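You operate a simulated robot arm through the tools that you are given. There is no shell and no other tool. Be economical: measure what you need, move in short steps, check, and stop when the job is done.

The job below is to be done with a simulated two-armed robot. You get a single attempt, and the scene is never put back.

TASK
Stand the long yellow-banded bolt in the yellow-banded split holder, close both halves and slide the ring up. Set down upright: what you pick out.

Only the result counts: the job must be done as asked and must still hold three seconds after the hand-in. Knocking over, shifting, dropping, spilling or breaking anything else fails it.

THE ROBOT
Two 7-joint arms with two-finger grippers on one trunk, on a base that drives. Base frame: it is fixed to the floor where the robot stands at the start and does not move with it; the origin is under the middle of the robot, x ahead of it, y to its left, z up; the surface under the hand at the start is at about z = 872. Lengths are in mm, angles in rad, forces in N, time in s.
The left shoulder is at the start at [37, 175, 1253], the right one opposite. With the tool pointing down near the work surface each hand reaches from about 100 to 840 mm from the robot's upright axis, wherever it stands, measured 20 degrees to its own side. Places, roughly: left half of the green-banded split holder [600, -200, 1000]; left half of the yellow-banded split holder [700, 100, 1000]; right half of the green-banded split holder [600, -200, 1000]; right half of the yellow-banded split holder [700, -100, 1000]; ring of the green-banded split holder [500, -200, 900]; ring of the yellow-banded split holder [500, 0, 900]; seat of the yellow-banded split holder [600, 0, 900]. Payload 2.94 kg a hand.
The TCP of each hand is the grasp point between the finger pads, 30 mm short of the fingertips. In the tool frame z runs along the fingers and y along their closing line. The gripper opens to 138 mm. The gripper's body begins 109 mm behind the TCP.
Orientation is told as [roll, pitch, yaw] about the base's x, y, z axes, in that order, counted from this pose: with the fingers straight down and closing along the base's y, the tool's x points along the base's -x, its y along +y and its z along -z.

THE INTERFACE
- The arms move only by the tool jog_arm. It takes "left_moves", "right_moves" or both (then of equal length, played together; a hand with none holds still); each is a list of rows, each a list of 6 numbers: the shift along the base's x, y, z in mm, then the turn, a rotation vector about the base's x, y, z in rad. In form: [[x, y, z, ax, ay, az], ...]. A call has 1 to 10 rows; each row shifts and turns the commanded pose from where the row before left it. "left_fingers" and "right_fingers" are, for a hand that has rows, the finger opening in mm, from 0 to 138, set as the call begins (left out, the last holds). Rows are played at 5 a second. More than 50 mm and 0.15 rad between two rows, or a gripper value outside its range, and nothing of the call is played. Where a pose cannot be reached the arm comes as near as it can. A force on the tool above 40 N (or 10 N above the force at the start of the call, whichever is more), or a blocked arm, ends the call early, and 0.2 s more pass. Each finger halts on what it meets, pressing with about 31 N; the grip force reading is that of the motor and also rises with nothing between the fingers. The clock runs only during rows and for 0.2 s after the last one: add rows that do not move to give the fingers time. It gives the time, the measured TCP pose, the force on the tool (base axes), the opening and the grip force at its end, in the units of the frame above (readings bear some noise), with the torque about the TCP (base axes, N m) and any sound that the robot's microphone picked up.
- Cameras (640 x 400 px; columns grow to the right, rows downward): "scene" is now at [93.2, -10.4, 1727.6]; the picture's right is [-0.13, -0.99, 0.00], its down [-0.75, 0.10, -0.65] and it looks along [0.65, -0.08, -0.76] (base axes); focal length 256 px, centre (320, 200). "left" rides on the left gripper at [71, -19, -146] in its tool frame; the picture's right is [0.26, 0.97, 0.00], its down [-0.85, 0.23, -0.48] and it looks along [-0.46, 0.12, 0.88] (tool axes); focal length 280 px, centre (320, 200). "right" rides on the right gripper at [71, 19, -146] in its tool frame; the picture's right is [-0.26, 0.97, 0.00], its down [-0.85, -0.23, -0.48] and it looks along [-0.46, -0.12, 0.88] (tool axes); focal length 280 px, centre (320, 200). There is no depth. A picture from a camera that has moved, and an enlarged one, comes with that camera's place and axes in the base frame and with its lens.
- snapshot(camera): a new picture of that camera. The clock stands still meanwhile.
- lift_body(by): slides the trunk up (or, below 0, down) by that many mm; the arms and the scene camera ride with it, the base frame stays. It gives what a move gives, with no picture.
- steer(legs): drives the robot by 1 to 6 legs, each [ahead, turn to the left] in mm and rad, along the robot's own axes; the way and the turn of a leg run together, so that a leg with both is an arc; at most 1500 mm and 3.142 rad a leg. The arms and the cameras ride along, it lands a little off, and it stops where it bumps. It gives what a move gives.
- turn_head(pan, tilt): turns the head with the scene camera to pan (to the left, within 2.094 rad either way) and tilt (down, from -0.506 to 1.204), counted from straight ahead of the robot. It gives what a move gives.
- enlarge(camera, box): a new picture of the part [left, top, right, bottom] of that camera's present view, enlarged. The clock stands still meanwhile.
- close_job(): hands the job in; it is judged then, once.

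Go step by step. Nothing tells you exact positions but the pictures and the camera data: compare them with the known pose of the tool, close in by small moves and look again before you grip or let go. The budget is 120 turns and 100 pictures, counting those below and the enlarged ones. Unless the task says otherwise, let go and move clear before handing in, and close with one line.

The tools are called after "Request:" as name(argument=value, ...) on one line, values as JSON. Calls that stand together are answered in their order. jog_arm: Moves the arms, as the interface text tells. Its arguments: {"type":"object","properties":{"left_moves":{"type":"array","items":{"type":"array","items":{"type":"number"}}},"left_fingers":{"type":"number"},"right_moves":{"type":"array","items":{"type":"array","items":{"type":"number"}}},"right_fingers":{"type":"number"}},"required":[]} The other tools are called the same way: lift_body (by) slides the trunk up or down; steer (legs) drives the base; turn_head (pan, tilt) turns the head that bears the scene camera; snapshot (camera) takes a picture; enlarge (camera, box) takes an enlarged picture of a part of a camera's view; close_job () hands the job in.

At the start:

```text
time: 0.0
left_position: [637.8, 303.7, 1259.5]
left_ee_rot: [0.001, 0.0, 0.001]
left_contact_force: [-0.7, 0.2, 0.7]
left_moment: [0.01, 0.0, -0.02]
left_opening: 137.7
left_grip_force: 0.1
right_position: [537.2, -247.4, 1297.8]
right_ee_rot: [0.0, 0.0, -0.001]
right_contact_force: [0.1, -0.5, -0.8]
right_moment: [0.01, -0.01, -0.01]
right_opening: 137.9
right_grip_force: 0.1
trunk travel left (down, up): [-425.0, 309.0]
robot x, y, heading: [4.2, 0.4, 0.002]
head pan, tilt: [-0.127, 0.859]
```

scene: 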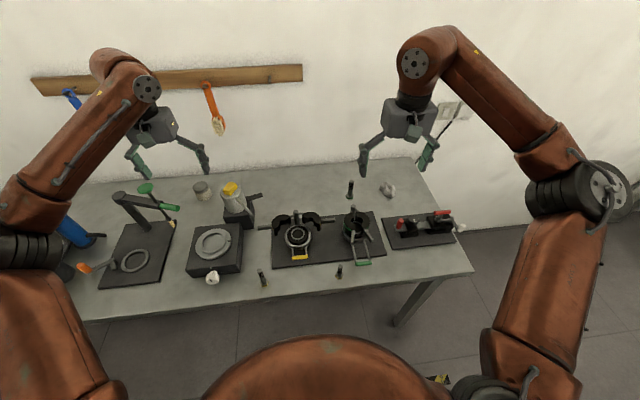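
right: 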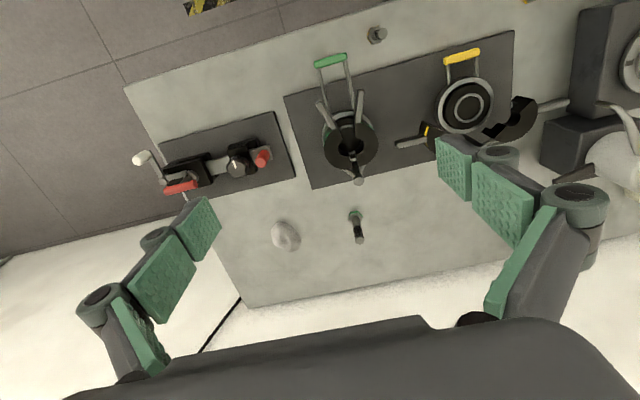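
left: 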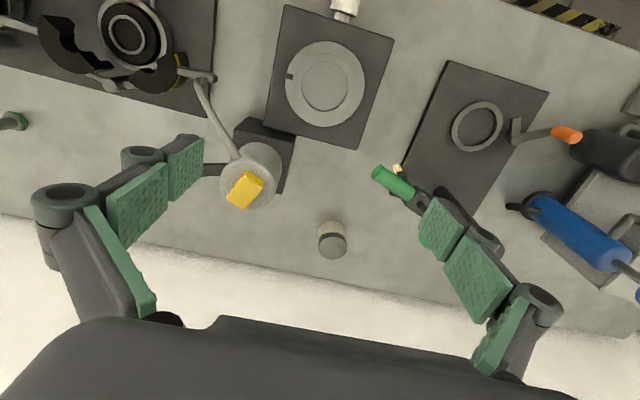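

I see two split holders on a dark plate (yellow open, green closed-ish) and several loose bolts on the table. I'll enlarge the views to find the long yellow-banded bolt.

Request:
enlarge(camera="scene", box=[240, 170, 400, 300])

Request:
enlarge(camera="right", box=[280, 10, 560, 260])

Request:
enlarge(camera="scene", box=[180, 170, 300, 300])

```text
3.08 times, centred on (320, 235) of scene
camera zoom: at [93.2, -10.4, 1727.6], right [-0.13, -0.99, 0.0], down [-0.75, 0.1, -0.65], along [0.65, -0.08, -0.76], focal length 788 px, centre (320, 92)
```

zoom: 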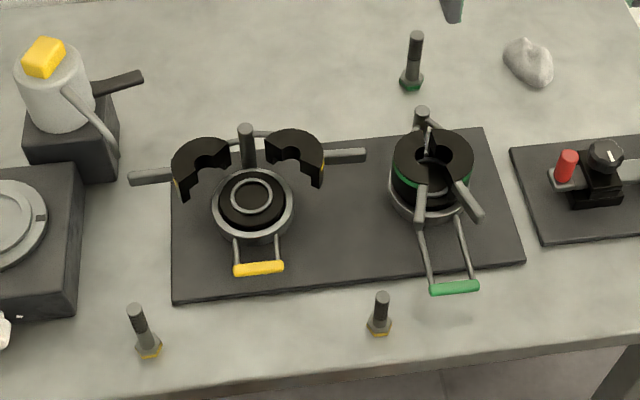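

```text
1.60 times, centred on (420, 135) of right
camera zoom: at [464.4, -228.0, 1443.1], right [0.26, 0.97, 0.0], down [0.85, -0.23, 0.48], along [0.46, -0.12, -0.88], focal length 449 px, centre (160, 304)
```

zoom: 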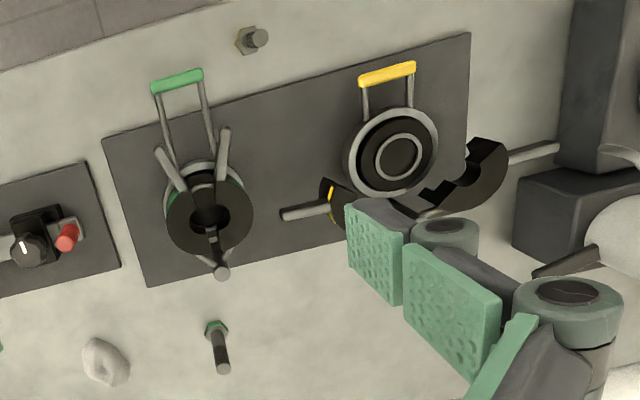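

```text
3.08 times, centred on (240, 235) of scene
camera zoom: at [93.2, -10.4, 1727.6], right [-0.13, -0.99, 0.0], down [-0.75, 0.1, -0.65], along [0.65, -0.08, -0.76], focal length 788 px, centre (566, 92)
```

zoom: 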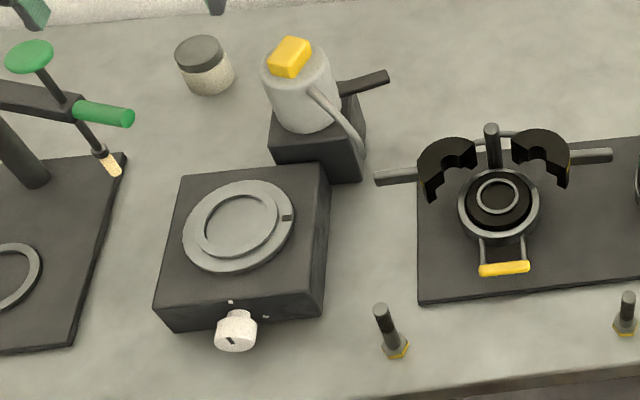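

The long yellow-banded bolt is the left one, near [470, 137]; the shorter yellow one near [463, -121] is a distractor. I'll bring the left hand above the long bolt and look.

Request:
jog_arm(left_moves=[[-28, -28, -10, 0, 0, 0], [-28, -28, -10, 0, 0, 0], [-28, -28, -10, 0, 0, 0], [-28, -28, -10, 0, 0, 0], [-28, -28, -10, 0, 0, 0], [-28, -27, -10, 0, 0, 0]], left_fingers=70)

Request:
snapshot(camera="left")

Request:
enlarge(camera="right", box=[380, 40, 560, 160])

```text
time: 1.4
left_position: [471.0, 134.5, 1200.1]
left_ee_rot: [0.002, 0.001, 0.002]
left_contact_force: [0.5, -0.1, 0.2]
left_moment: [0.02, 0.02, 0.0]
left_opening: 69.9
left_grip_force: 0.1
right_position: [535.5, -247.7, 1298.2]
right_ee_rot: [0.001, 0.0, -0.001]
right_contact_force: [0.1, -0.4, 0.3]
right_moment: [0.03, -0.04, 0.03]
right_opening: 137.9
right_grip_force: 0.1
trunk travel left (down, up): [-425.0, 309.0]
robot x, y, heading: [0.0, 2.8, -0.002]
head pan, tilt: [-0.127, 0.859]
```

```text
93 pictures are left
camera left: at [399.7, 116.1, 1346.4], right [-0.26, 0.96, 0.0], down [0.85, 0.23, 0.48], along [0.46, 0.13, -0.88], focal length 280 px, centre (320, 200)
```

left: 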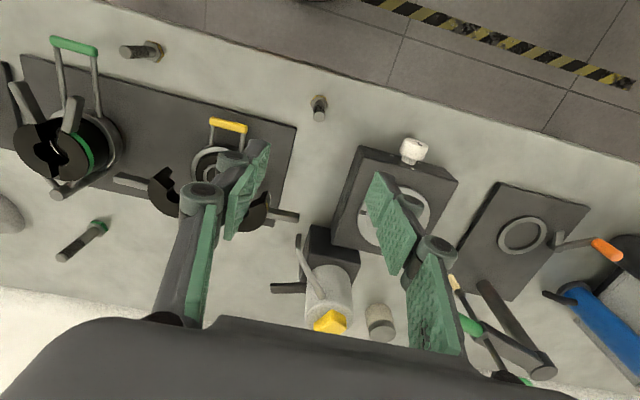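

```text
3.33 times, centred on (470, 100) of right
camera zoom: at [463.9, -229.1, 1443.1], right [0.26, 0.97, 0.0], down [0.85, -0.23, 0.48], along [0.46, -0.12, -0.88], focal length 935 px, centre (-180, 533)
```

zoom: 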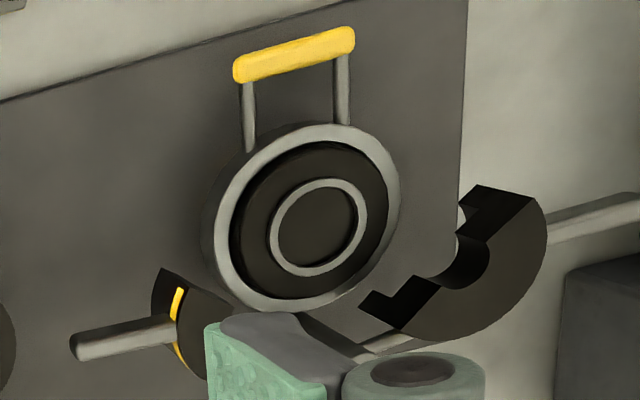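

The left hand is roughly above the long bolt. I'll enlarge to measure it.

Request:
enlarge(camera="left", box=[270, 70, 370, 140])

Request:
enlarge(camera="left", box=[0, 20, 300, 210])

```text
5.71 times, centred on (320, 105) of left
camera zoom: at [399.7, 116.1, 1346.4], right [-0.26, 0.96, 0.0], down [0.85, 0.23, 0.48], along [0.46, 0.13, -0.88], focal length 1602 px, centre (320, 743)
```

zoom: 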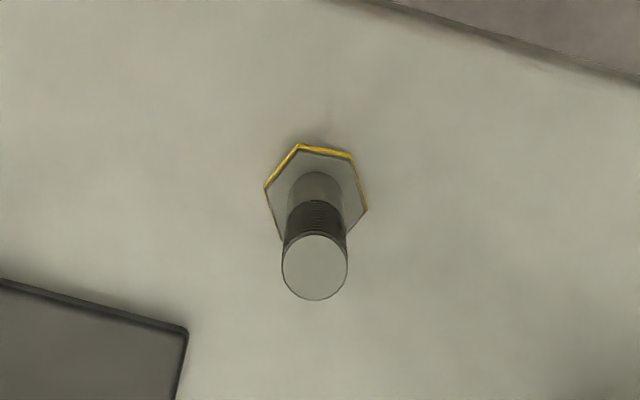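

```text
2.11 times, centred on (150, 115) of left
camera zoom: at [399.7, 116.1, 1346.4], right [-0.26, 0.96, 0.0], down [0.85, 0.23, 0.48], along [0.46, 0.13, -0.88], focal length 590 px, centre (678, 379)
```

zoom: 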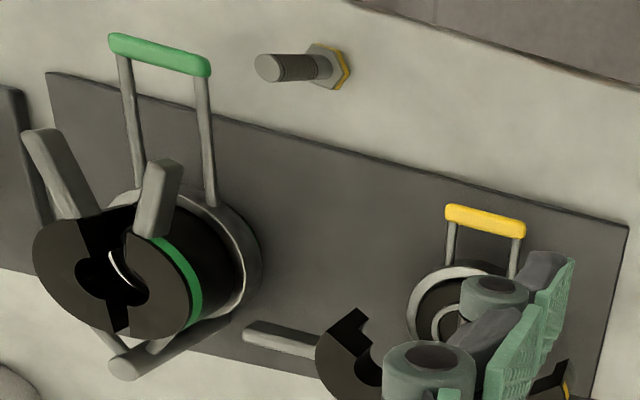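

The bolt stands head-down at about [474, 137.5], top near z 983. The seat is at about [627, 10, 920]. I'll lower the left hand over the bolt and check the alignment.

Request:
jog_arm(left_moves=[[3, 3, -40, 0, 0, 0], [0, 0, -40, 0, 0, 0], [0, 0, -40, 0, 0, 0], [0, 0, -40, 0, 0, 0], [0, 0, 0, 0, 0, 0]])

Request:
snapshot(camera="left")

Request:
enlarge(camera="scene", box=[200, 170, 360, 300])

```text
time: 2.6
left_position: [473.1, 138.1, 1037.4]
left_ee_rot: [-0.001, 0.001, 0.001]
left_contact_force: [-0.1, -0.6, -0.7]
left_moment: [0.01, -0.04, 0.02]
left_opening: 70.0
left_grip_force: 0.1
right_position: [535.3, -248.1, 1298.7]
right_ee_rot: [0.002, -0.001, 0.0]
right_contact_force: [0.4, 0.3, -0.1]
right_moment: [0.03, 0.02, -0.02]
right_opening: 138.0
right_grip_force: 0.0
trunk travel left (down, up): [-425.0, 309.0]
robot x, y, heading: [1.9, 1.2, -0.001]
head pan, tilt: [-0.127, 0.859]
```

```text
89 pictures are left
camera left: at [402.1, 119.9, 1184.0], right [-0.26, 0.96, 0.0], down [0.85, 0.23, 0.48], along [0.46, 0.12, -0.88], focal length 280 px, centre (320, 200)
```

left: 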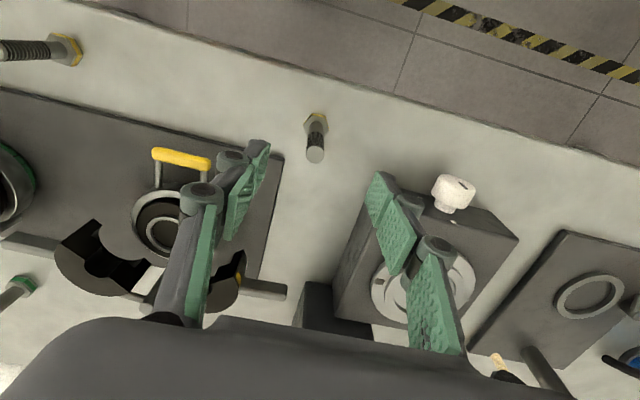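

```text
3.08 times, centred on (280, 235) of scene
camera zoom: at [92.7, -10.8, 1727.7], right [-0.13, -0.99, 0.0], down [-0.75, 0.1, -0.65], along [0.65, -0.08, -0.76], focal length 788 px, centre (443, 92)
```

zoom: 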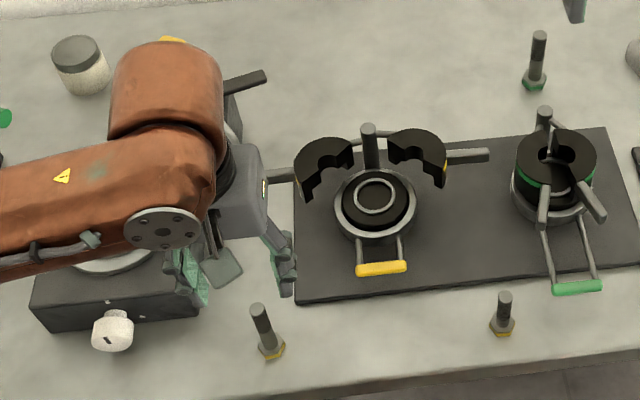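

Request:
enlarge(camera="left", box=[270, 90, 370, 180])

```text
4.44 times, centred on (320, 135) of left
camera zoom: at [402.1, 119.9, 1184.0], right [-0.26, 0.96, 0.0], down [0.85, 0.23, 0.48], along [0.46, 0.12, -0.88], focal length 1246 px, centre (320, 489)
```

zoom: 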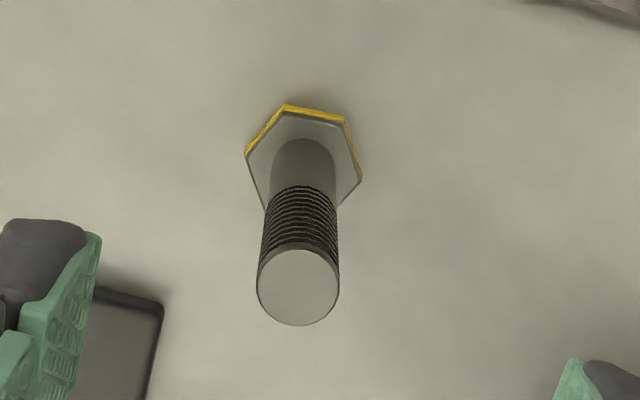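

The bolt sits about 4 mm to the hand's right. I'll shift, lower and grip it.

Request:
jog_arm(left_moves=[[-1, -4, 0, 0, 0, 0], [0, 0, -30, 0, 0, 0], [0, 0, -30, 0, 0, 0], [0, 0, -27, 0, 0, 0], [0, 0, 0, 0, 0, 0]])

Request:
snapshot(camera="left")

```text
time: 3.8
left_position: [471.8, 135.2, 952.0]
left_ee_rot: [0.0, 0.001, 0.002]
left_contact_force: [-0.6, 0.2, 0.4]
left_moment: [0.0, 0.0, -0.01]
left_opening: 69.9
left_grip_force: 0.2
right_position: [536.8, -248.4, 1298.7]
right_ee_rot: [0.0, 0.001, 0.0]
right_contact_force: [-0.1, -0.2, -1.0]
right_moment: [0.02, -0.02, 0.0]
right_opening: 137.8
right_grip_force: 0.2
trunk travel left (down, up): [-425.0, 309.0]
robot x, y, heading: [-3.2, 0.3, -0.004]
head pan, tilt: [-0.127, 0.859]
```

```text
86 pictures are left
camera left: at [401.1, 116.4, 1097.5], right [-0.26, 0.96, 0.0], down [0.85, 0.23, 0.48], along [0.46, 0.13, -0.88], focal length 280 px, centre (320, 200)
```

left: 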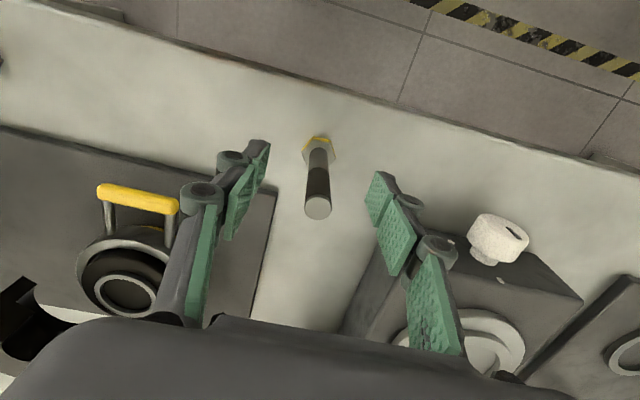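

Well aligned, so I'm closing the fingers on the shank and then lifting slightly.

Request:
jog_arm(left_moves=[[0, 0, 0, 0, 0, 0], [0, 0, 0, 0, 0, 0], [0, 0, 0, 0, 0, 0], [0, 0, 0, 0, 0, 0], [0, 0, 0, 0, 0, 0], [0, 0, 0, 0, 0, 0]], left_fingers=0)

Request:
jog_arm(left_moves=[[0, 0, 30, 0, 0, 0], [0, 0, 40, 0, 0, 0], [0, 0, 40, 0, 0, 0], [0, 0, 0, 0, 0, 0]])

Request:
snapshot(camera="left")

```text
time: 5.2
left_position: [472.8, 135.9, 951.7]
left_ee_rot: [0.0, 0.0, 0.003]
left_contact_force: [-0.2, 0.0, -0.5]
left_moment: [-0.03, -0.02, 0.02]
left_opening: 15.1
left_grip_force: 30.8
right_position: [536.0, -247.4, 1298.3]
right_ee_rot: [0.0, 0.001, -0.002]
right_contact_force: [-0.5, 0.1, 0.1]
right_moment: [0.01, -0.01, 0.02]
right_opening: 138.0
right_grip_force: 0.2
trunk travel left (down, up): [-425.0, 309.0]
robot x, y, heading: [0.3, 1.0, 0.004]
head pan, tilt: [-0.127, 0.859]
```

```text
time: 6.2
left_position: [471.6, 136.4, 1060.1]
left_ee_rot: [-0.002, 0.001, 0.002]
left_contact_force: [-0.6, 0.5, -1.1]
left_moment: [-0.02, 0.02, 0.0]
left_opening: 15.2
left_grip_force: 31.0
right_position: [535.6, -247.4, 1299.3]
right_ee_rot: [0.0, 0.002, 0.001]
right_contact_force: [-0.3, -0.4, 0.1]
right_moment: [0.02, -0.01, 0.01]
right_opening: 138.0
right_grip_force: 0.1
trunk travel left (down, up): [-425.0, 309.0]
robot x, y, heading: [-0.4, -0.0, -0.003]
head pan, tilt: [-0.127, 0.859]
```

```text
85 pictures are left
camera left: at [400.7, 117.8, 1206.3], right [-0.26, 0.96, 0.0], down [0.85, 0.23, 0.47], along [0.46, 0.12, -0.88], focal length 280 px, centre (320, 200)
```

left: 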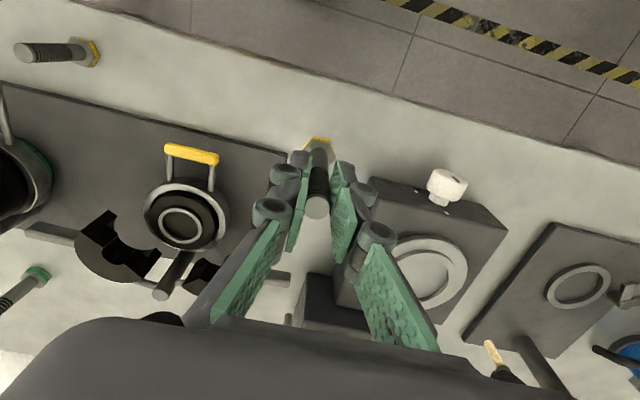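

Bolt is held, bottom about 80 mm below the TCP. I'll measure the seat from this view.

Request:
enlarge(camera="left", box=[60, 130, 300, 310])

```text
2.22 times, centred on (180, 220) of left
camera zoom: at [400.7, 117.8, 1206.3], right [-0.26, 0.96, 0.0], down [0.85, 0.23, 0.47], along [0.46, 0.12, -0.88], focal length 623 px, centre (631, 156)
```

zoom: 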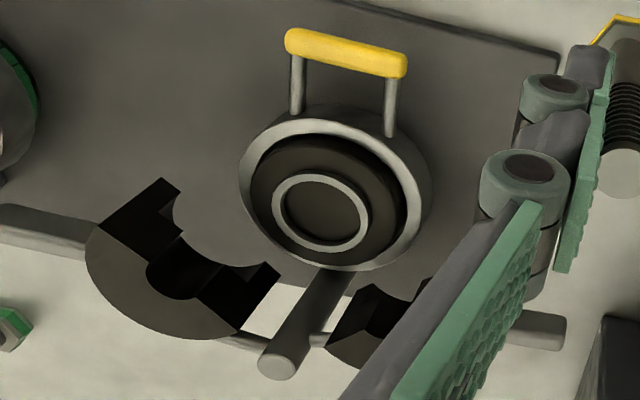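

Seat from this view is about [628, 3, 920]. I'll carry the bolt above it, keeping it high enough to clear everything.

Request:
jog_arm(left_moves=[[20, -18, 20, 0, 0, 0], [31, -26, 0, 0, 0, 0], [31, -26, 0, 0, 0, 0], [31, -26, 0, 0, 0, 0], [31, -26, 0, 0, 0, 0], [12, -10, 0, 0, 0, 0], [0, 0, 0, 0, 0, 0]])

Request:
snapshot(camera="left")

Request:
enlarge(camera="scene", box=[240, 150, 400, 280])

Request:
enlarge(camera="right", box=[380, 20, 580, 170])

```text
time: 7.8
left_position: [628.4, 3.0, 1081.0]
left_ee_rot: [0.0, 0.001, -0.001]
left_contact_force: [0.1, 0.6, -0.9]
left_moment: [-0.01, 0.0, 0.02]
left_opening: 15.3
left_grip_force: 30.4
right_position: [536.5, -246.4, 1299.4]
right_ee_rot: [0.002, 0.001, 0.0]
right_contact_force: [0.0, -0.4, 0.3]
right_moment: [-0.03, 0.01, -0.05]
right_opening: 138.2
right_grip_force: 0.0
trunk travel left (down, up): [-425.0, 309.0]
robot x, y, heading: [-0.0, 1.0, 0.004]
head pan, tilt: [-0.127, 0.859]
```

```text
83 pictures are left
camera left: at [557.6, -15.2, 1226.9], right [-0.26, 0.96, 0.0], down [0.85, 0.23, 0.48], along [0.46, 0.12, -0.88], focal length 280 px, centre (320, 200)
```

left: 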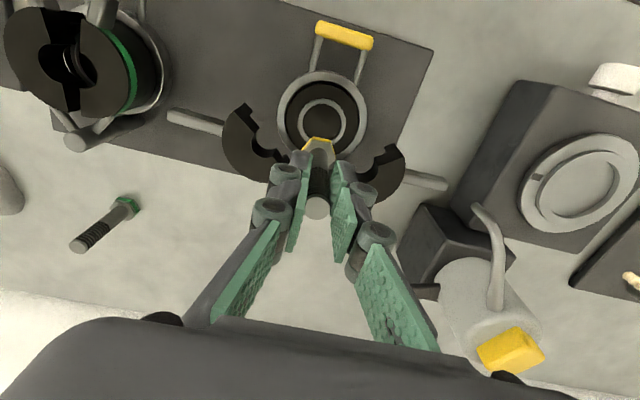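

```text
3.08 times, centred on (320, 215) of scene
camera zoom: at [93.3, -10.3, 1727.6], right [-0.13, -0.99, 0.0], down [-0.75, 0.1, -0.65], along [0.65, -0.08, -0.76], focal length 788 px, centre (320, 154)
```

zoom: 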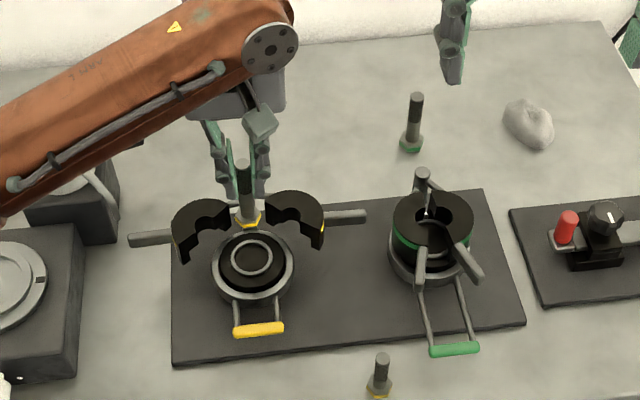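

```text
2.67 times, centred on (480, 95) of right
camera zoom: at [464.5, -227.9, 1443.1], right [0.26, 0.97, 0.0], down [0.85, -0.23, 0.48], along [0.46, -0.12, -0.88], focal length 748 px, centre (-107, 480)
```

zoom: 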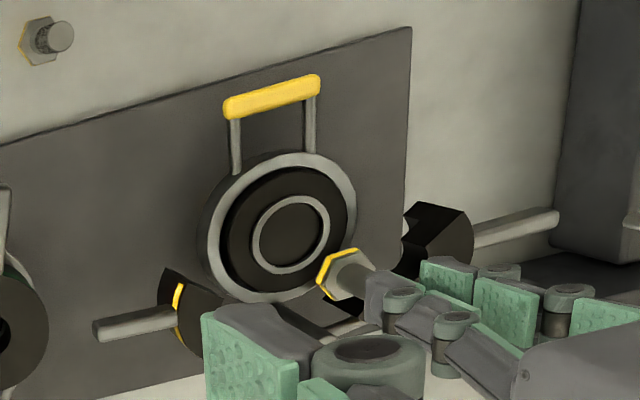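

Request:
enlarge(camera="left", box=[250, 60, 400, 160])

```text
4.00 times, centred on (325, 110) of left
camera zoom: at [557.6, -15.2, 1226.9], right [-0.26, 0.96, 0.0], down [0.85, 0.23, 0.48], along [0.46, 0.12, -0.88], focal length 1122 px, centre (300, 560)
```

zoom: 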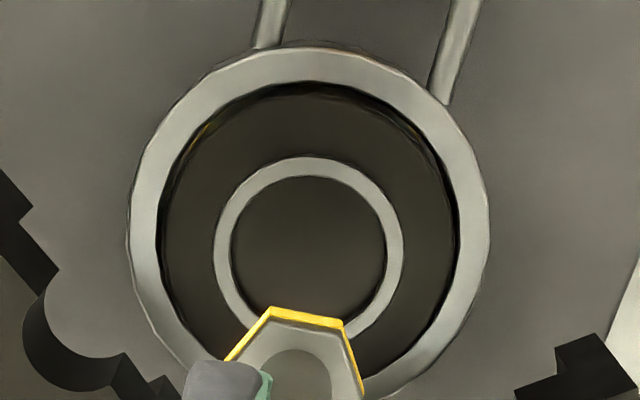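

By the geometry, the bolt sits about 5 mm ahead of the TCP axis, and the seat is about [-1, +2] from the TCP. I'll correct by [-6, +2] and lower to just above the seat.

Request:
jog_arm(left_moves=[[-6, 2, 0, 0, 0, 0], [0, 0, -20, 0, 0, 0], [0, 0, -20, 0, 0, 0], [0, 0, -20, 0, 0, 0], [0, 0, 0, 0, 0, 0]])

Request:
enlarge(camera="left", box=[250, 60, 400, 210])

Request:
enlarge(camera="scene", box=[270, 180, 350, 250])

Request:
enlarge(camera="right", box=[400, 40, 540, 140])

```text
time: 9.0
left_position: [622.1, 4.5, 1021.5]
left_ee_rot: [0.002, 0.002, 0.002]
left_contact_force: [0.2, -1.0, -0.3]
left_moment: [0.03, 0.02, 0.01]
left_opening: 15.5
left_grip_force: 31.2
right_position: [534.4, -248.1, 1297.1]
right_ee_rot: [0.002, -0.001, -0.001]
right_contact_force: [0.7, -0.4, 0.6]
right_moment: [0.03, 0.0, 0.03]
right_opening: 138.0
right_grip_force: 0.0
trunk travel left (down, up): [-425.0, 309.0]
robot x, y, heading: [-2.9, -1.0, -0.001]
head pan, tilt: [-0.127, 0.859]
```

```text
2.67 times, centred on (325, 135) of left
camera zoom: at [550.5, -14.6, 1168.0], right [-0.26, 0.96, 0.0], down [0.85, 0.23, 0.48], along [0.46, 0.13, -0.88], focal length 748 px, centre (307, 373)
```

zoom: 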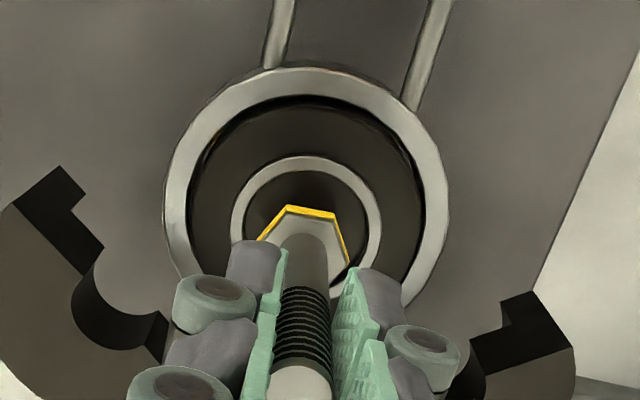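

```text
5.71 times, centred on (310, 215) of scene
camera zoom: at [93.1, -11.0, 1727.6], right [-0.13, -0.99, 0.0], down [-0.75, 0.1, -0.65], along [0.65, -0.08, -0.76], focal length 1463 px, centre (377, 114)
```

zoom: 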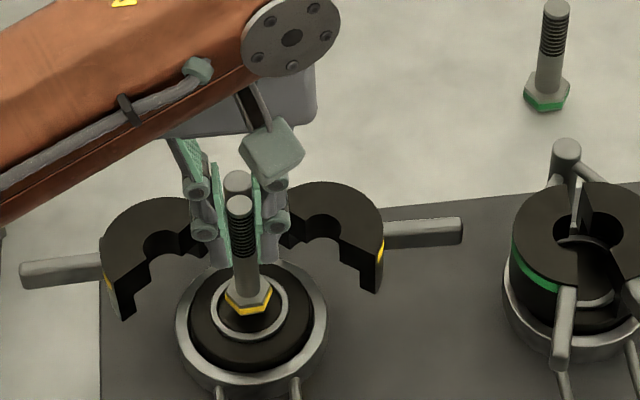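

```text
4.00 times, centred on (470, 90) of right
camera zoom: at [464.4, -228.5, 1443.0], right [0.26, 0.97, 0.0], down [0.85, -0.23, 0.48], along [0.46, -0.12, -0.88], focal length 1122 px, centre (-280, 640)
```

zoom: 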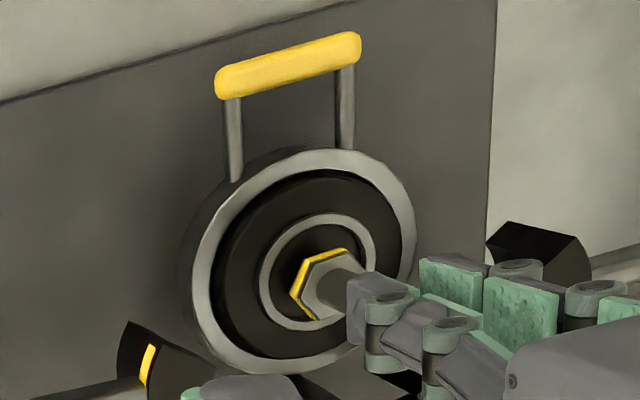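

Request:
enlarge(camera="scene", box=[290, 205, 330, 245])

Request:
enlarge(camera="left", box=[280, 70, 360, 160])

Request:
enlarge(camera="right", box=[440, 70, 510, 135])

```text
10.00 times, centred on (310, 225) of scene
camera zoom: at [93.1, -11.0, 1727.6], right [-0.13, -0.99, 0.0], down [-0.75, 0.1, -0.65], along [0.65, -0.08, -0.76], focal length 2560 px, centre (420, -50)
```

zoom: 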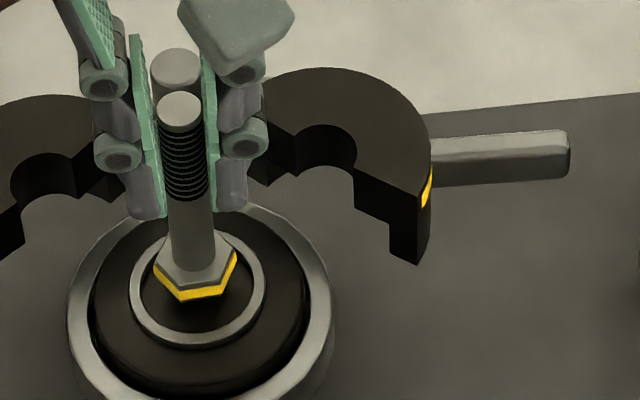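

```text
4.44 times, centred on (320, 115) of left
camera zoom: at [550.5, -14.6, 1168.0], right [-0.26, 0.96, 0.0], down [0.85, 0.23, 0.48], along [0.46, 0.13, -0.88], focal length 1246 px, centre (320, 578)
```

zoom: 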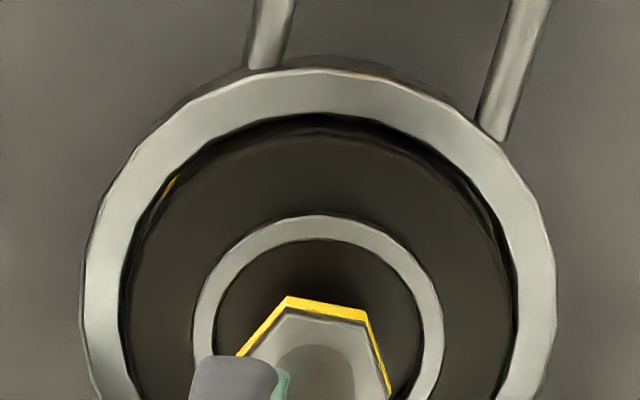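

```text
6.15 times, centred on (475, 102) of right
camera zoom: at [464.4, -228.5, 1443.0], right [0.26, 0.97, 0.0], down [0.85, -0.23, 0.48], along [0.46, -0.12, -0.88], focal length 1726 px, centre (-634, 800)
```

zoom: 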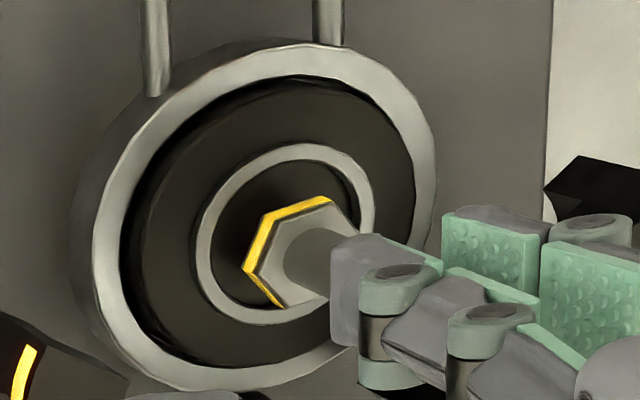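

Combining all three views, the head is about 11 mm above the seat and 3 mm too far in x. I'll correct it and lower gently to contact.

Request:
jog_arm(left_moves=[[-3, 0, 0, 0, 0, 0], [0, 0, -4, 0, 0, 0], [0, 0, -4, 0, 0, 0], [0, 0, -1, 0, 0, 0], [0, 0, 0, 0, 0, 0]])

Request:
enlarge(camera="scene", box=[290, 205, 330, 245])

Request:
enlarge(camera="left", box=[280, 70, 360, 160])

Request:
enlarge(camera="right", box=[440, 70, 510, 135])

```text
time: 10.2
left_position: [619.5, 5.3, 1013.6]
left_ee_rot: [0.001, 0.0, 0.003]
left_contact_force: [0.2, -0.2, -0.6]
left_moment: [-0.04, 0.01, -0.01]
left_opening: 15.3
left_grip_force: 30.7
right_position: [535.6, -246.4, 1298.6]
right_ee_rot: [0.002, 0.001, 0.0]
right_contact_force: [0.1, -0.1, 0.3]
right_moment: [-0.02, -0.04, -0.01]
right_opening: 137.9
right_grip_force: 0.0
trunk travel left (down, up): [-425.0, 309.0]
robot x, y, heading: [3.1, 1.3, -0.001]
head pan, tilt: [-0.127, 0.859]
```

```text
10.00 times, centred on (310, 225) of scene
camera zoom: at [93.3, -10.7, 1727.6], right [-0.13, -0.99, 0.0], down [-0.75, 0.1, -0.65], along [0.65, -0.08, -0.76], focal length 2560 px, centre (420, -50)
```

zoom: 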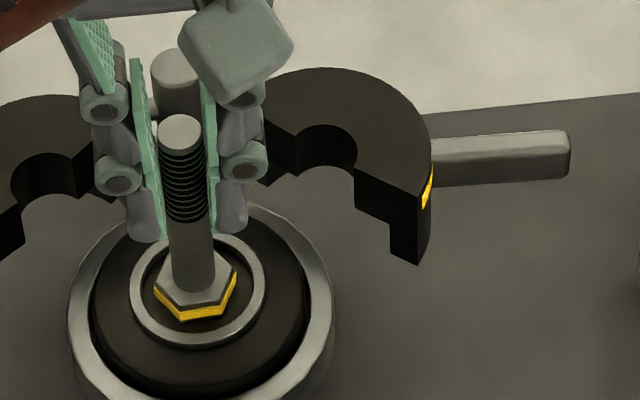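

```text
4.44 times, centred on (320, 115) of left
camera zoom: at [547.8, -13.6, 1158.6], right [-0.26, 0.96, 0.0], down [0.85, 0.23, 0.48], along [0.46, 0.13, -0.88], focal length 1246 px, centre (320, 578)
```

zoom: 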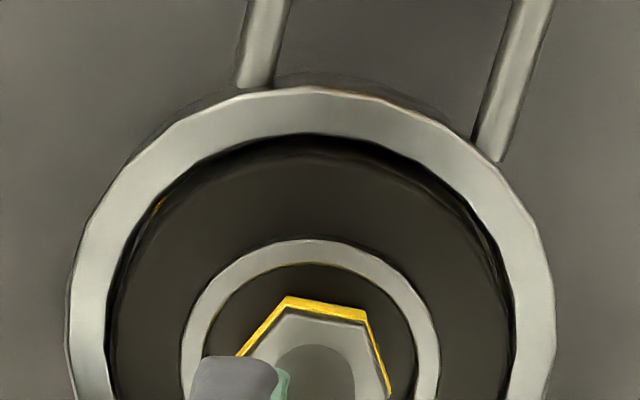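

```text
6.15 times, centred on (475, 102) of right
camera zoom: at [464.5, -228.3, 1443.0], right [0.26, 0.97, 0.0], down [0.85, -0.23, 0.48], along [0.46, -0.12, -0.88], focal length 1726 px, centre (-634, 800)
```

zoom: 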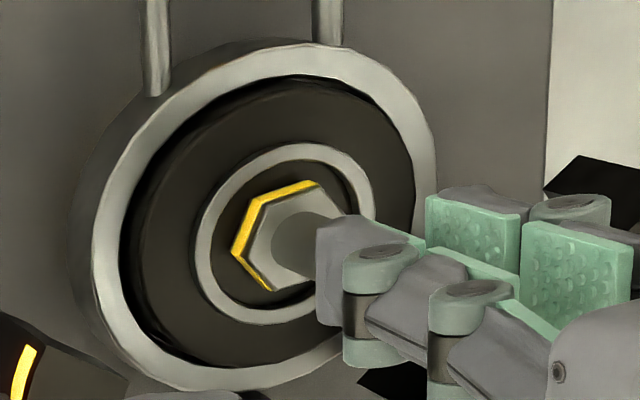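

Nearly centred (within 0.5 mm) and about 3–4 mm above the rim level. Lowering in fine steps to feel contact.

Request:
jog_arm(left_moves=[[0, 0, -1.5, 0, 0, 0], [0, 0, -1.5, 0, 0, 0], [0, 0, 0, 0, 0, 0]])

Request:
jog_arm(left_moves=[[0, 0, -1, 0, 0, 0], [0, 0, -1, 0, 0, 0], [0, 0, 0, 0, 0, 0]])

```text
time: 11.0
left_position: [618.1, 5.7, 1011.5]
left_ee_rot: [-0.002, -0.003, 0.002]
left_contact_force: [-0.5, 1.4, 19.9]
left_moment: [0.08, 0.15, -0.04]
left_opening: 15.0
left_grip_force: 31.2
right_position: [534.2, -247.1, 1298.8]
right_ee_rot: [0.002, -0.002, 0.0]
right_contact_force: [0.9, 0.1, 0.1]
right_moment: [-0.01, -0.01, -0.01]
right_opening: 138.0
right_grip_force: 0.1
trunk travel left (down, up): [-425.0, 309.0]
robot x, y, heading: [2.6, -1.9, 0.003]
head pan, tilt: [-0.127, 0.859]
```

```text
time: 11.8
left_position: [619.9, 5.2, 1009.0]
left_ee_rot: [0.001, -0.002, 0.001]
left_contact_force: [2.2, 1.7, 21.0]
left_moment: [0.04, -0.37, -0.02]
left_opening: 15.6
left_grip_force: 31.3
right_position: [535.0, -246.2, 1298.9]
right_ee_rot: [0.0, 0.001, -0.001]
right_contact_force: [-1.1, 0.7, 0.1]
right_moment: [0.0, -0.02, -0.04]
right_opening: 138.0
right_grip_force: 0.0
trunk travel left (down, up): [-425.0, 309.0]
robot x, y, heading: [-1.3, -1.3, -0.005]
head pan, tilt: [-0.127, 0.859]
```

Contact felt with 20 N upward: the head is on the seat. Looking before release.

Request:
jog_arm(left_moves=[[0, 0, 1.5, 0, 0, 0], [0, 0, 0, 0, 0, 0]])

Request:
enlarge(camera="scene", box=[290, 205, 330, 245])

Request:
enlarge(camera="right", box=[440, 70, 510, 135])

```text
time: 12.4
left_position: [618.7, 6.4, 1008.9]
left_ee_rot: [-0.002, -0.001, 0.001]
left_contact_force: [4.4, 1.3, 10.9]
left_moment: [-0.02, -0.65, 0.04]
left_opening: 15.4
left_grip_force: 31.2
right_position: [535.6, -248.4, 1298.5]
right_ee_rot: [0.002, 0.0, -0.001]
right_contact_force: [0.6, 0.7, 0.2]
right_moment: [0.01, -0.02, -0.01]
right_opening: 137.9
right_grip_force: 0.2
trunk travel left (down, up): [-425.0, 309.0]
robot x, y, heading: [1.8, 1.2, 0.0]
head pan, tilt: [-0.127, 0.859]
```

```text
10.00 times, centred on (310, 225) of scene
camera zoom: at [92.6, -10.6, 1727.6], right [-0.13, -0.99, 0.0], down [-0.75, 0.1, -0.65], along [0.65, -0.08, -0.76], focal length 2560 px, centre (420, -50)
```

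zoom: 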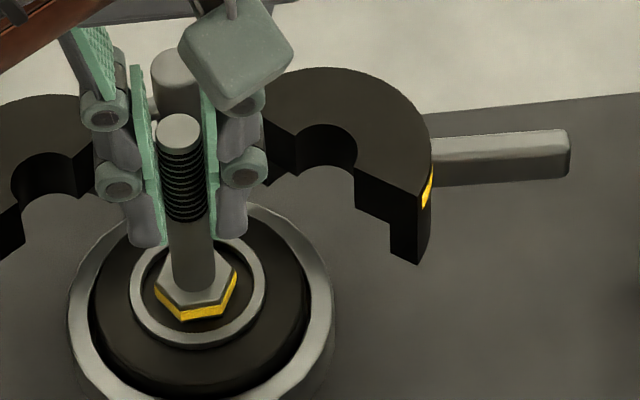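

```text
6.15 times, centred on (475, 102) of right
camera zoom: at [464.0, -228.2, 1443.2], right [0.26, 0.97, 0.0], down [0.85, -0.23, 0.48], along [0.46, -0.12, -0.88], focal length 1726 px, centre (-634, 800)
```

zoom: 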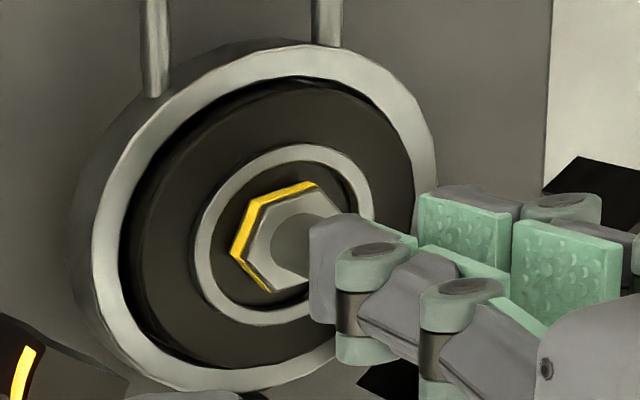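

The head is resting on the seat and centred within the ring. I'll release and rise clear.

Request:
jog_arm(left_moves=[[0, 0, 0.5, 0, 0, 0], [0, 0, 0, 0, 0, 0], [0, 0, 0, 0, 0, 0], [0, 0, 0, 0, 0, 0]], left_fingers=46)

Request:
jog_arm(left_moves=[[0, 0, 20, 0, 0, 0], [0, 0, 40, 0, 0, 0], [0, 0, 40, 0, 0, 0], [0, 0, 40, 0, 0, 0], [0, 0, 20, 0, 0, 0]])

Request:
snapshot(camera="left")

Request:
enlarge(camera="scene", box=[270, 180, 350, 250])

Request:
enlarge(camera="right", box=[400, 40, 540, 140])

```text
time: 13.4
left_position: [618.1, 5.7, 1010.2]
left_ee_rot: [0.0, 0.001, 0.001]
left_contact_force: [-0.1, 0.2, 0.3]
left_moment: [0.04, -0.01, 0.0]
left_opening: 46.3
left_grip_force: 0.1
right_position: [535.4, -247.4, 1298.0]
right_ee_rot: [0.001, 0.0, 0.0]
right_contact_force: [-0.2, 0.8, 0.2]
right_moment: [-0.01, -0.03, -0.04]
right_opening: 138.1
right_grip_force: 0.1
trunk travel left (down, up): [-425.0, 309.0]
robot x, y, heading: [2.0, -0.7, 0.001]
head pan, tilt: [-0.127, 0.859]
```

```text
time: 14.6
left_position: [619.6, 6.3, 1170.9]
left_ee_rot: [0.0, 0.001, 0.003]
left_contact_force: [-1.9, 0.1, 0.0]
left_moment: [0.01, -0.01, -0.01]
left_opening: 46.0
left_grip_force: 0.0
right_position: [535.5, -247.3, 1298.9]
right_ee_rot: [0.002, -0.001, 0.0]
right_contact_force: [0.2, 0.4, 0.6]
right_moment: [0.0, -0.01, 0.03]
right_opening: 138.2
right_grip_force: 0.2
trunk travel left (down, up): [-425.0, 309.0]
robot x, y, heading: [-0.5, 0.0, 0.0]
head pan, tilt: [-0.127, 0.859]
```

```text
68 pictures are left
camera left: at [548.0, -13.4, 1316.2], right [-0.26, 0.96, 0.0], down [0.85, 0.23, 0.48], along [0.46, 0.13, -0.88], focal length 280 px, centre (320, 200)
```

left: 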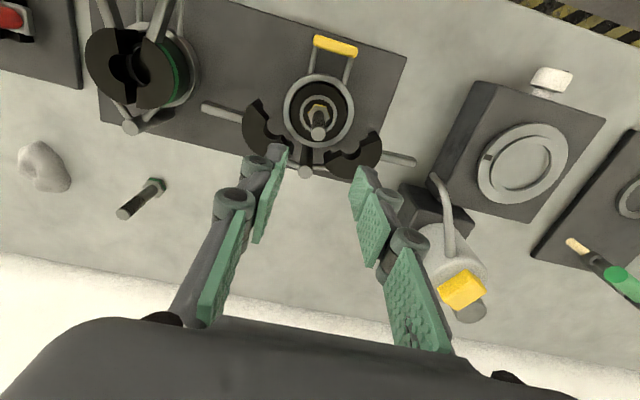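

```text
5.71 times, centred on (310, 215) of scene
camera zoom: at [93.1, -10.7, 1727.6], right [-0.13, -0.99, 0.0], down [-0.75, 0.1, -0.65], along [0.65, -0.08, -0.76], focal length 1463 px, centre (377, 114)
```

zoom: 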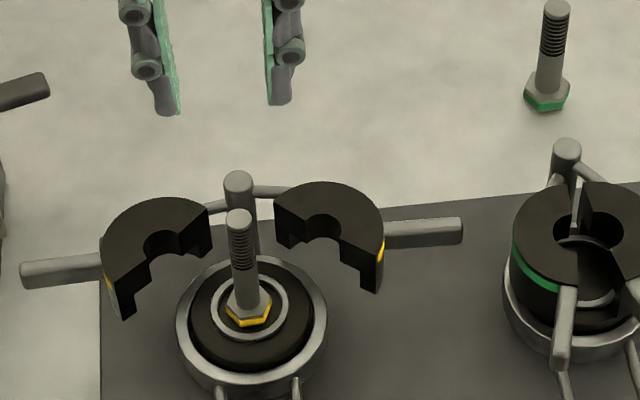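

```text
4.00 times, centred on (470, 90) of right
camera zoom: at [464.3, -228.3, 1443.1], right [0.26, 0.97, 0.0], down [0.85, -0.23, 0.48], along [0.46, -0.12, -0.88], focal length 1122 px, centre (-280, 640)
```

zoom: 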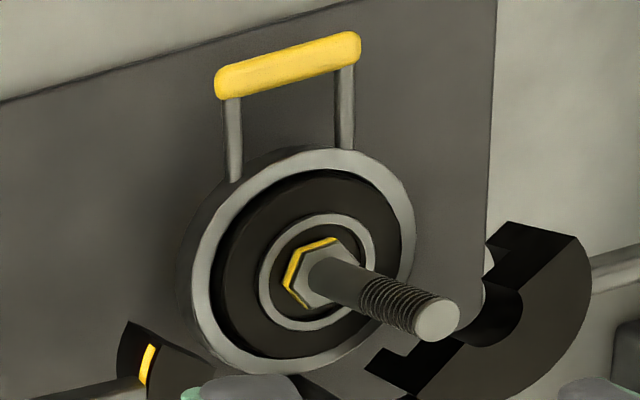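

Bolt stands upright on its own. Now I'll measure the levers and hinge from above.

Request:
enlarge(camera="left", box=[190, 50, 430, 200])

```text
2.67 times, centred on (310, 125) of left
camera zoom: at [548.0, -13.4, 1316.2], right [-0.26, 0.96, 0.0], down [0.85, 0.23, 0.48], along [0.46, 0.13, -0.88], focal length 748 px, centre (347, 400)
```

zoom: 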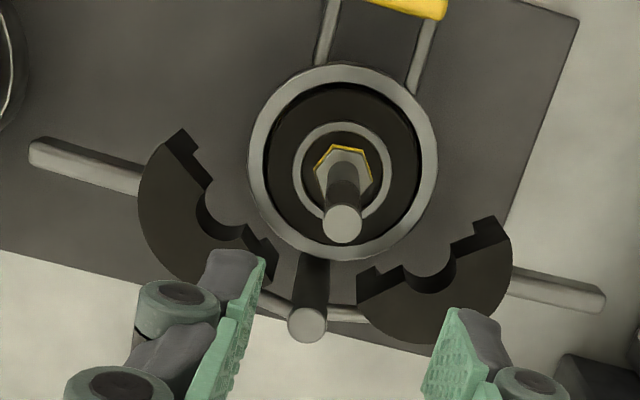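

Lever geometry: hinge ≈ [690, 5], lever tips ≈ [647, ±144], z ≈ 956; closing needs about 0.98 rad. I'll move the left hand with closed fingers behind the left lever, then check height.

Request:
jog_arm(left_moves=[[14, 32, 0, 0, 0, 0], [14, 32, 0, 0, 0, 0], [14, 33, 0, 0, 0, 0], [16, 33, 0, 0, 0, 0], [0, 0, -40, 0, 0, 0], [0, 0, -40, 0, 0, 0], [0, 0, -40, 0, 0, 0], [0, 0, -30, 0, 0, 0], [0, 0, 0, 0, 0, 0]], left_fingers=0)

Request:
snapshot(camera="left")

Request:
enlarge(camera="scene", box=[220, 150, 350, 250])

```text
time: 16.6
left_position: [678.9, 134.9, 1020.9]
left_ee_rot: [0.002, 0.001, 0.0]
left_contact_force: [-0.2, -0.5, -0.5]
left_moment: [0.03, -0.04, 0.01]
left_opening: 0.0
left_grip_force: 28.5
right_position: [534.4, -246.4, 1297.5]
right_ee_rot: [0.001, -0.001, 0.001]
right_contact_force: [-1.0, 0.9, -0.8]
right_moment: [0.03, 0.0, -0.03]
right_opening: 138.1
right_grip_force: 0.0
trunk travel left (down, up): [-425.0, 309.0]
robot x, y, heading: [3.0, -0.5, 0.003]
head pan, tilt: [-0.127, 0.859]
```

```text
64 pictures are left
camera left: at [606.4, 116.9, 1165.8], right [-0.26, 0.96, 0.0], down [0.85, 0.23, 0.48], along [0.46, 0.12, -0.88], focal length 280 px, centre (320, 200)
```

left: 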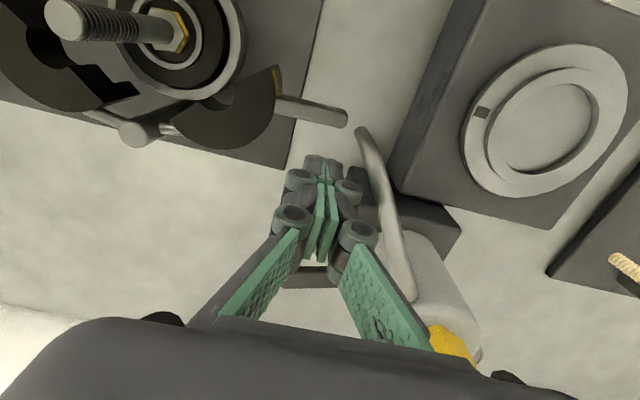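

```text
4.00 times, centred on (285, 200) of scene
camera zoom: at [92.9, -10.6, 1727.7], right [-0.13, -0.99, 0.0], down [-0.75, 0.1, -0.65], along [0.65, -0.08, -0.76], focal length 1024 px, centre (460, 200)
```

zoom: 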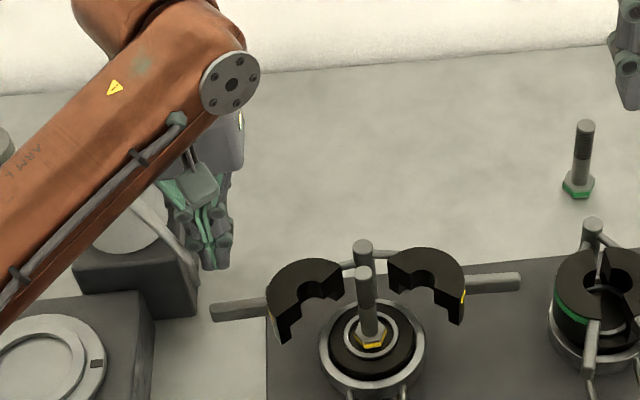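

The pot's spout ends near [640, 148, 1025], right over the lever tip. I'll shift toward the holder (y≈108) to stay clear and lower with a check.

Request:
jog_arm(left_moves=[[0, -27, 0, 0, 0, 0], [2, 0, -20, 0, 0, 0], [0, 0, 0, 0, 0, 0]])

Request:
snapshot(camera="left")

Request:
enlarge(camera="scene", box=[240, 170, 340, 250])

Request:
snapshot(camera="right")

```text
time: 17.4
left_position: [678.3, 107.9, 999.9]
left_ee_rot: [0.002, -0.001, 0.004]
left_contact_force: [0.0, 0.3, -0.1]
left_moment: [0.01, 0.02, -0.01]
left_opening: 0.0
left_grip_force: 28.0
right_position: [535.3, -248.9, 1298.0]
right_ee_rot: [0.002, 0.0, 0.0]
right_contact_force: [0.0, 0.0, -0.3]
right_moment: [-0.03, 0.02, -0.01]
right_opening: 138.1
right_grip_force: 0.0
trunk travel left (down, up): [-425.0, 309.0]
robot x, y, heading: [-1.9, -2.9, 0.0]
head pan, tilt: [-0.127, 0.859]
```

```text
62 pictures are left
camera left: at [608.1, 89.5, 1145.9], right [-0.26, 0.96, 0.0], down [0.85, 0.23, 0.48], along [0.46, 0.13, -0.88], focal length 280 px, centre (320, 200)
```

left: 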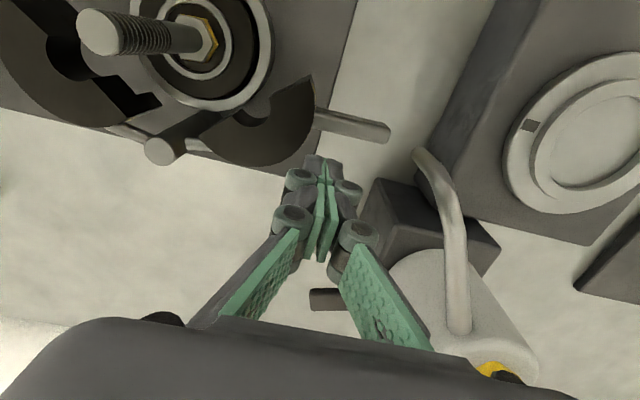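

```text
5.00 times, centred on (290, 210) of scene
camera zoom: at [92.8, -11.4, 1727.6], right [-0.13, -0.99, 0.0], down [-0.75, 0.1, -0.65], along [0.65, -0.08, -0.76], focal length 1280 px, centre (470, 150)
```

zoom: 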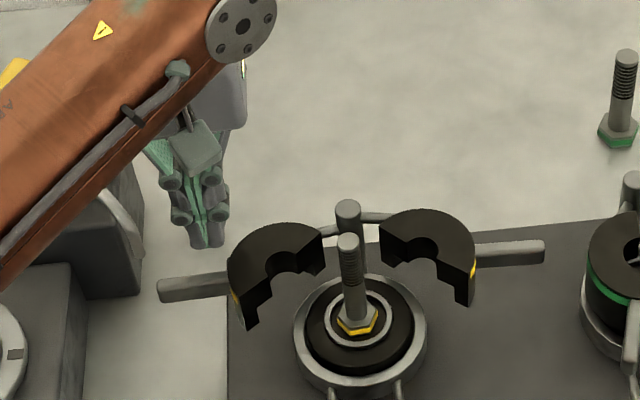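

```text
60 pictures are left
camera right: at [464.1, -228.8, 1443.1], right [0.26, 0.97, 0.0], down [0.85, -0.23, 0.48], along [0.46, -0.12, -0.88], focal length 280 px, centre (320, 200)
```

right: 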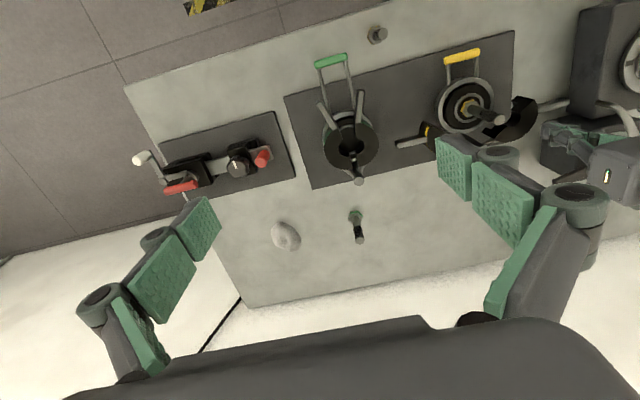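

The fingers at this yaw are too wide near the spout, so I'll turn the hand 1.5 rad about z, keeping it slim in y, raised a bit first.

Request:
jog_arm(left_moves=[[0, 0, 30, 0, 0, -0.15], [0, 0, 0, 0, 0, -0.15], [0, 0, 0, 0, 0, -0.15], [0, 0, 0, 0, 0, -0.15], [0, 0, 0, 0, 0, -0.15], [0, 0, 0, 0, 0, -0.15], [0, 0, 0, 0, 0, -0.15], [0, 0, 0, 0, 0, -0.15], [0, 0, 0, 0, 0, -0.15], [0, 0, 0, 0, 0, -0.15]])

Request:
snapshot(camera="left")

```text
time: 19.6
left_position: [680.4, 108.9, 1029.1]
left_ee_rot: [-0.001, -0.001, -1.5]
left_contact_force: [-0.3, -0.8, -1.3]
left_moment: [0.01, -0.01, -0.03]
left_opening: 0.2
left_grip_force: 28.6
right_position: [535.1, -246.9, 1297.1]
right_ee_rot: [0.0, -0.002, 0.0]
right_contact_force: [0.8, -0.2, -0.5]
right_moment: [0.0, 0.01, 0.0]
right_opening: 138.1
right_grip_force: 0.0
trunk travel left (down, up): [-425.0, 309.0]
robot x, y, heading: [0.7, 1.1, -0.0]
head pan, tilt: [-0.127, 0.859]
```

```text
59 pictures are left
camera left: at [654.9, 178.2, 1175.4], right [0.94, 0.33, 0.0], down [0.29, -0.83, 0.48], along [0.16, -0.45, -0.88], focal length 280 px, centre (320, 200)
```

left: 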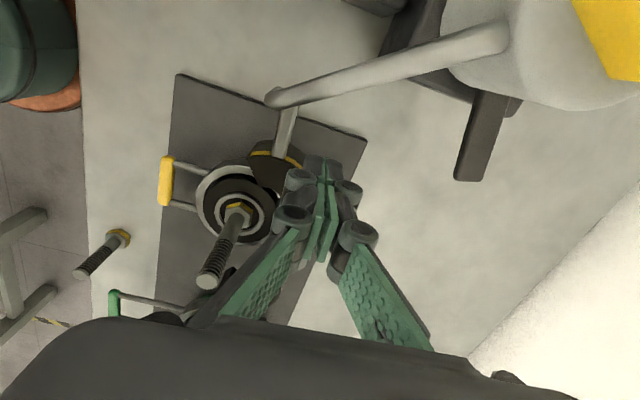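

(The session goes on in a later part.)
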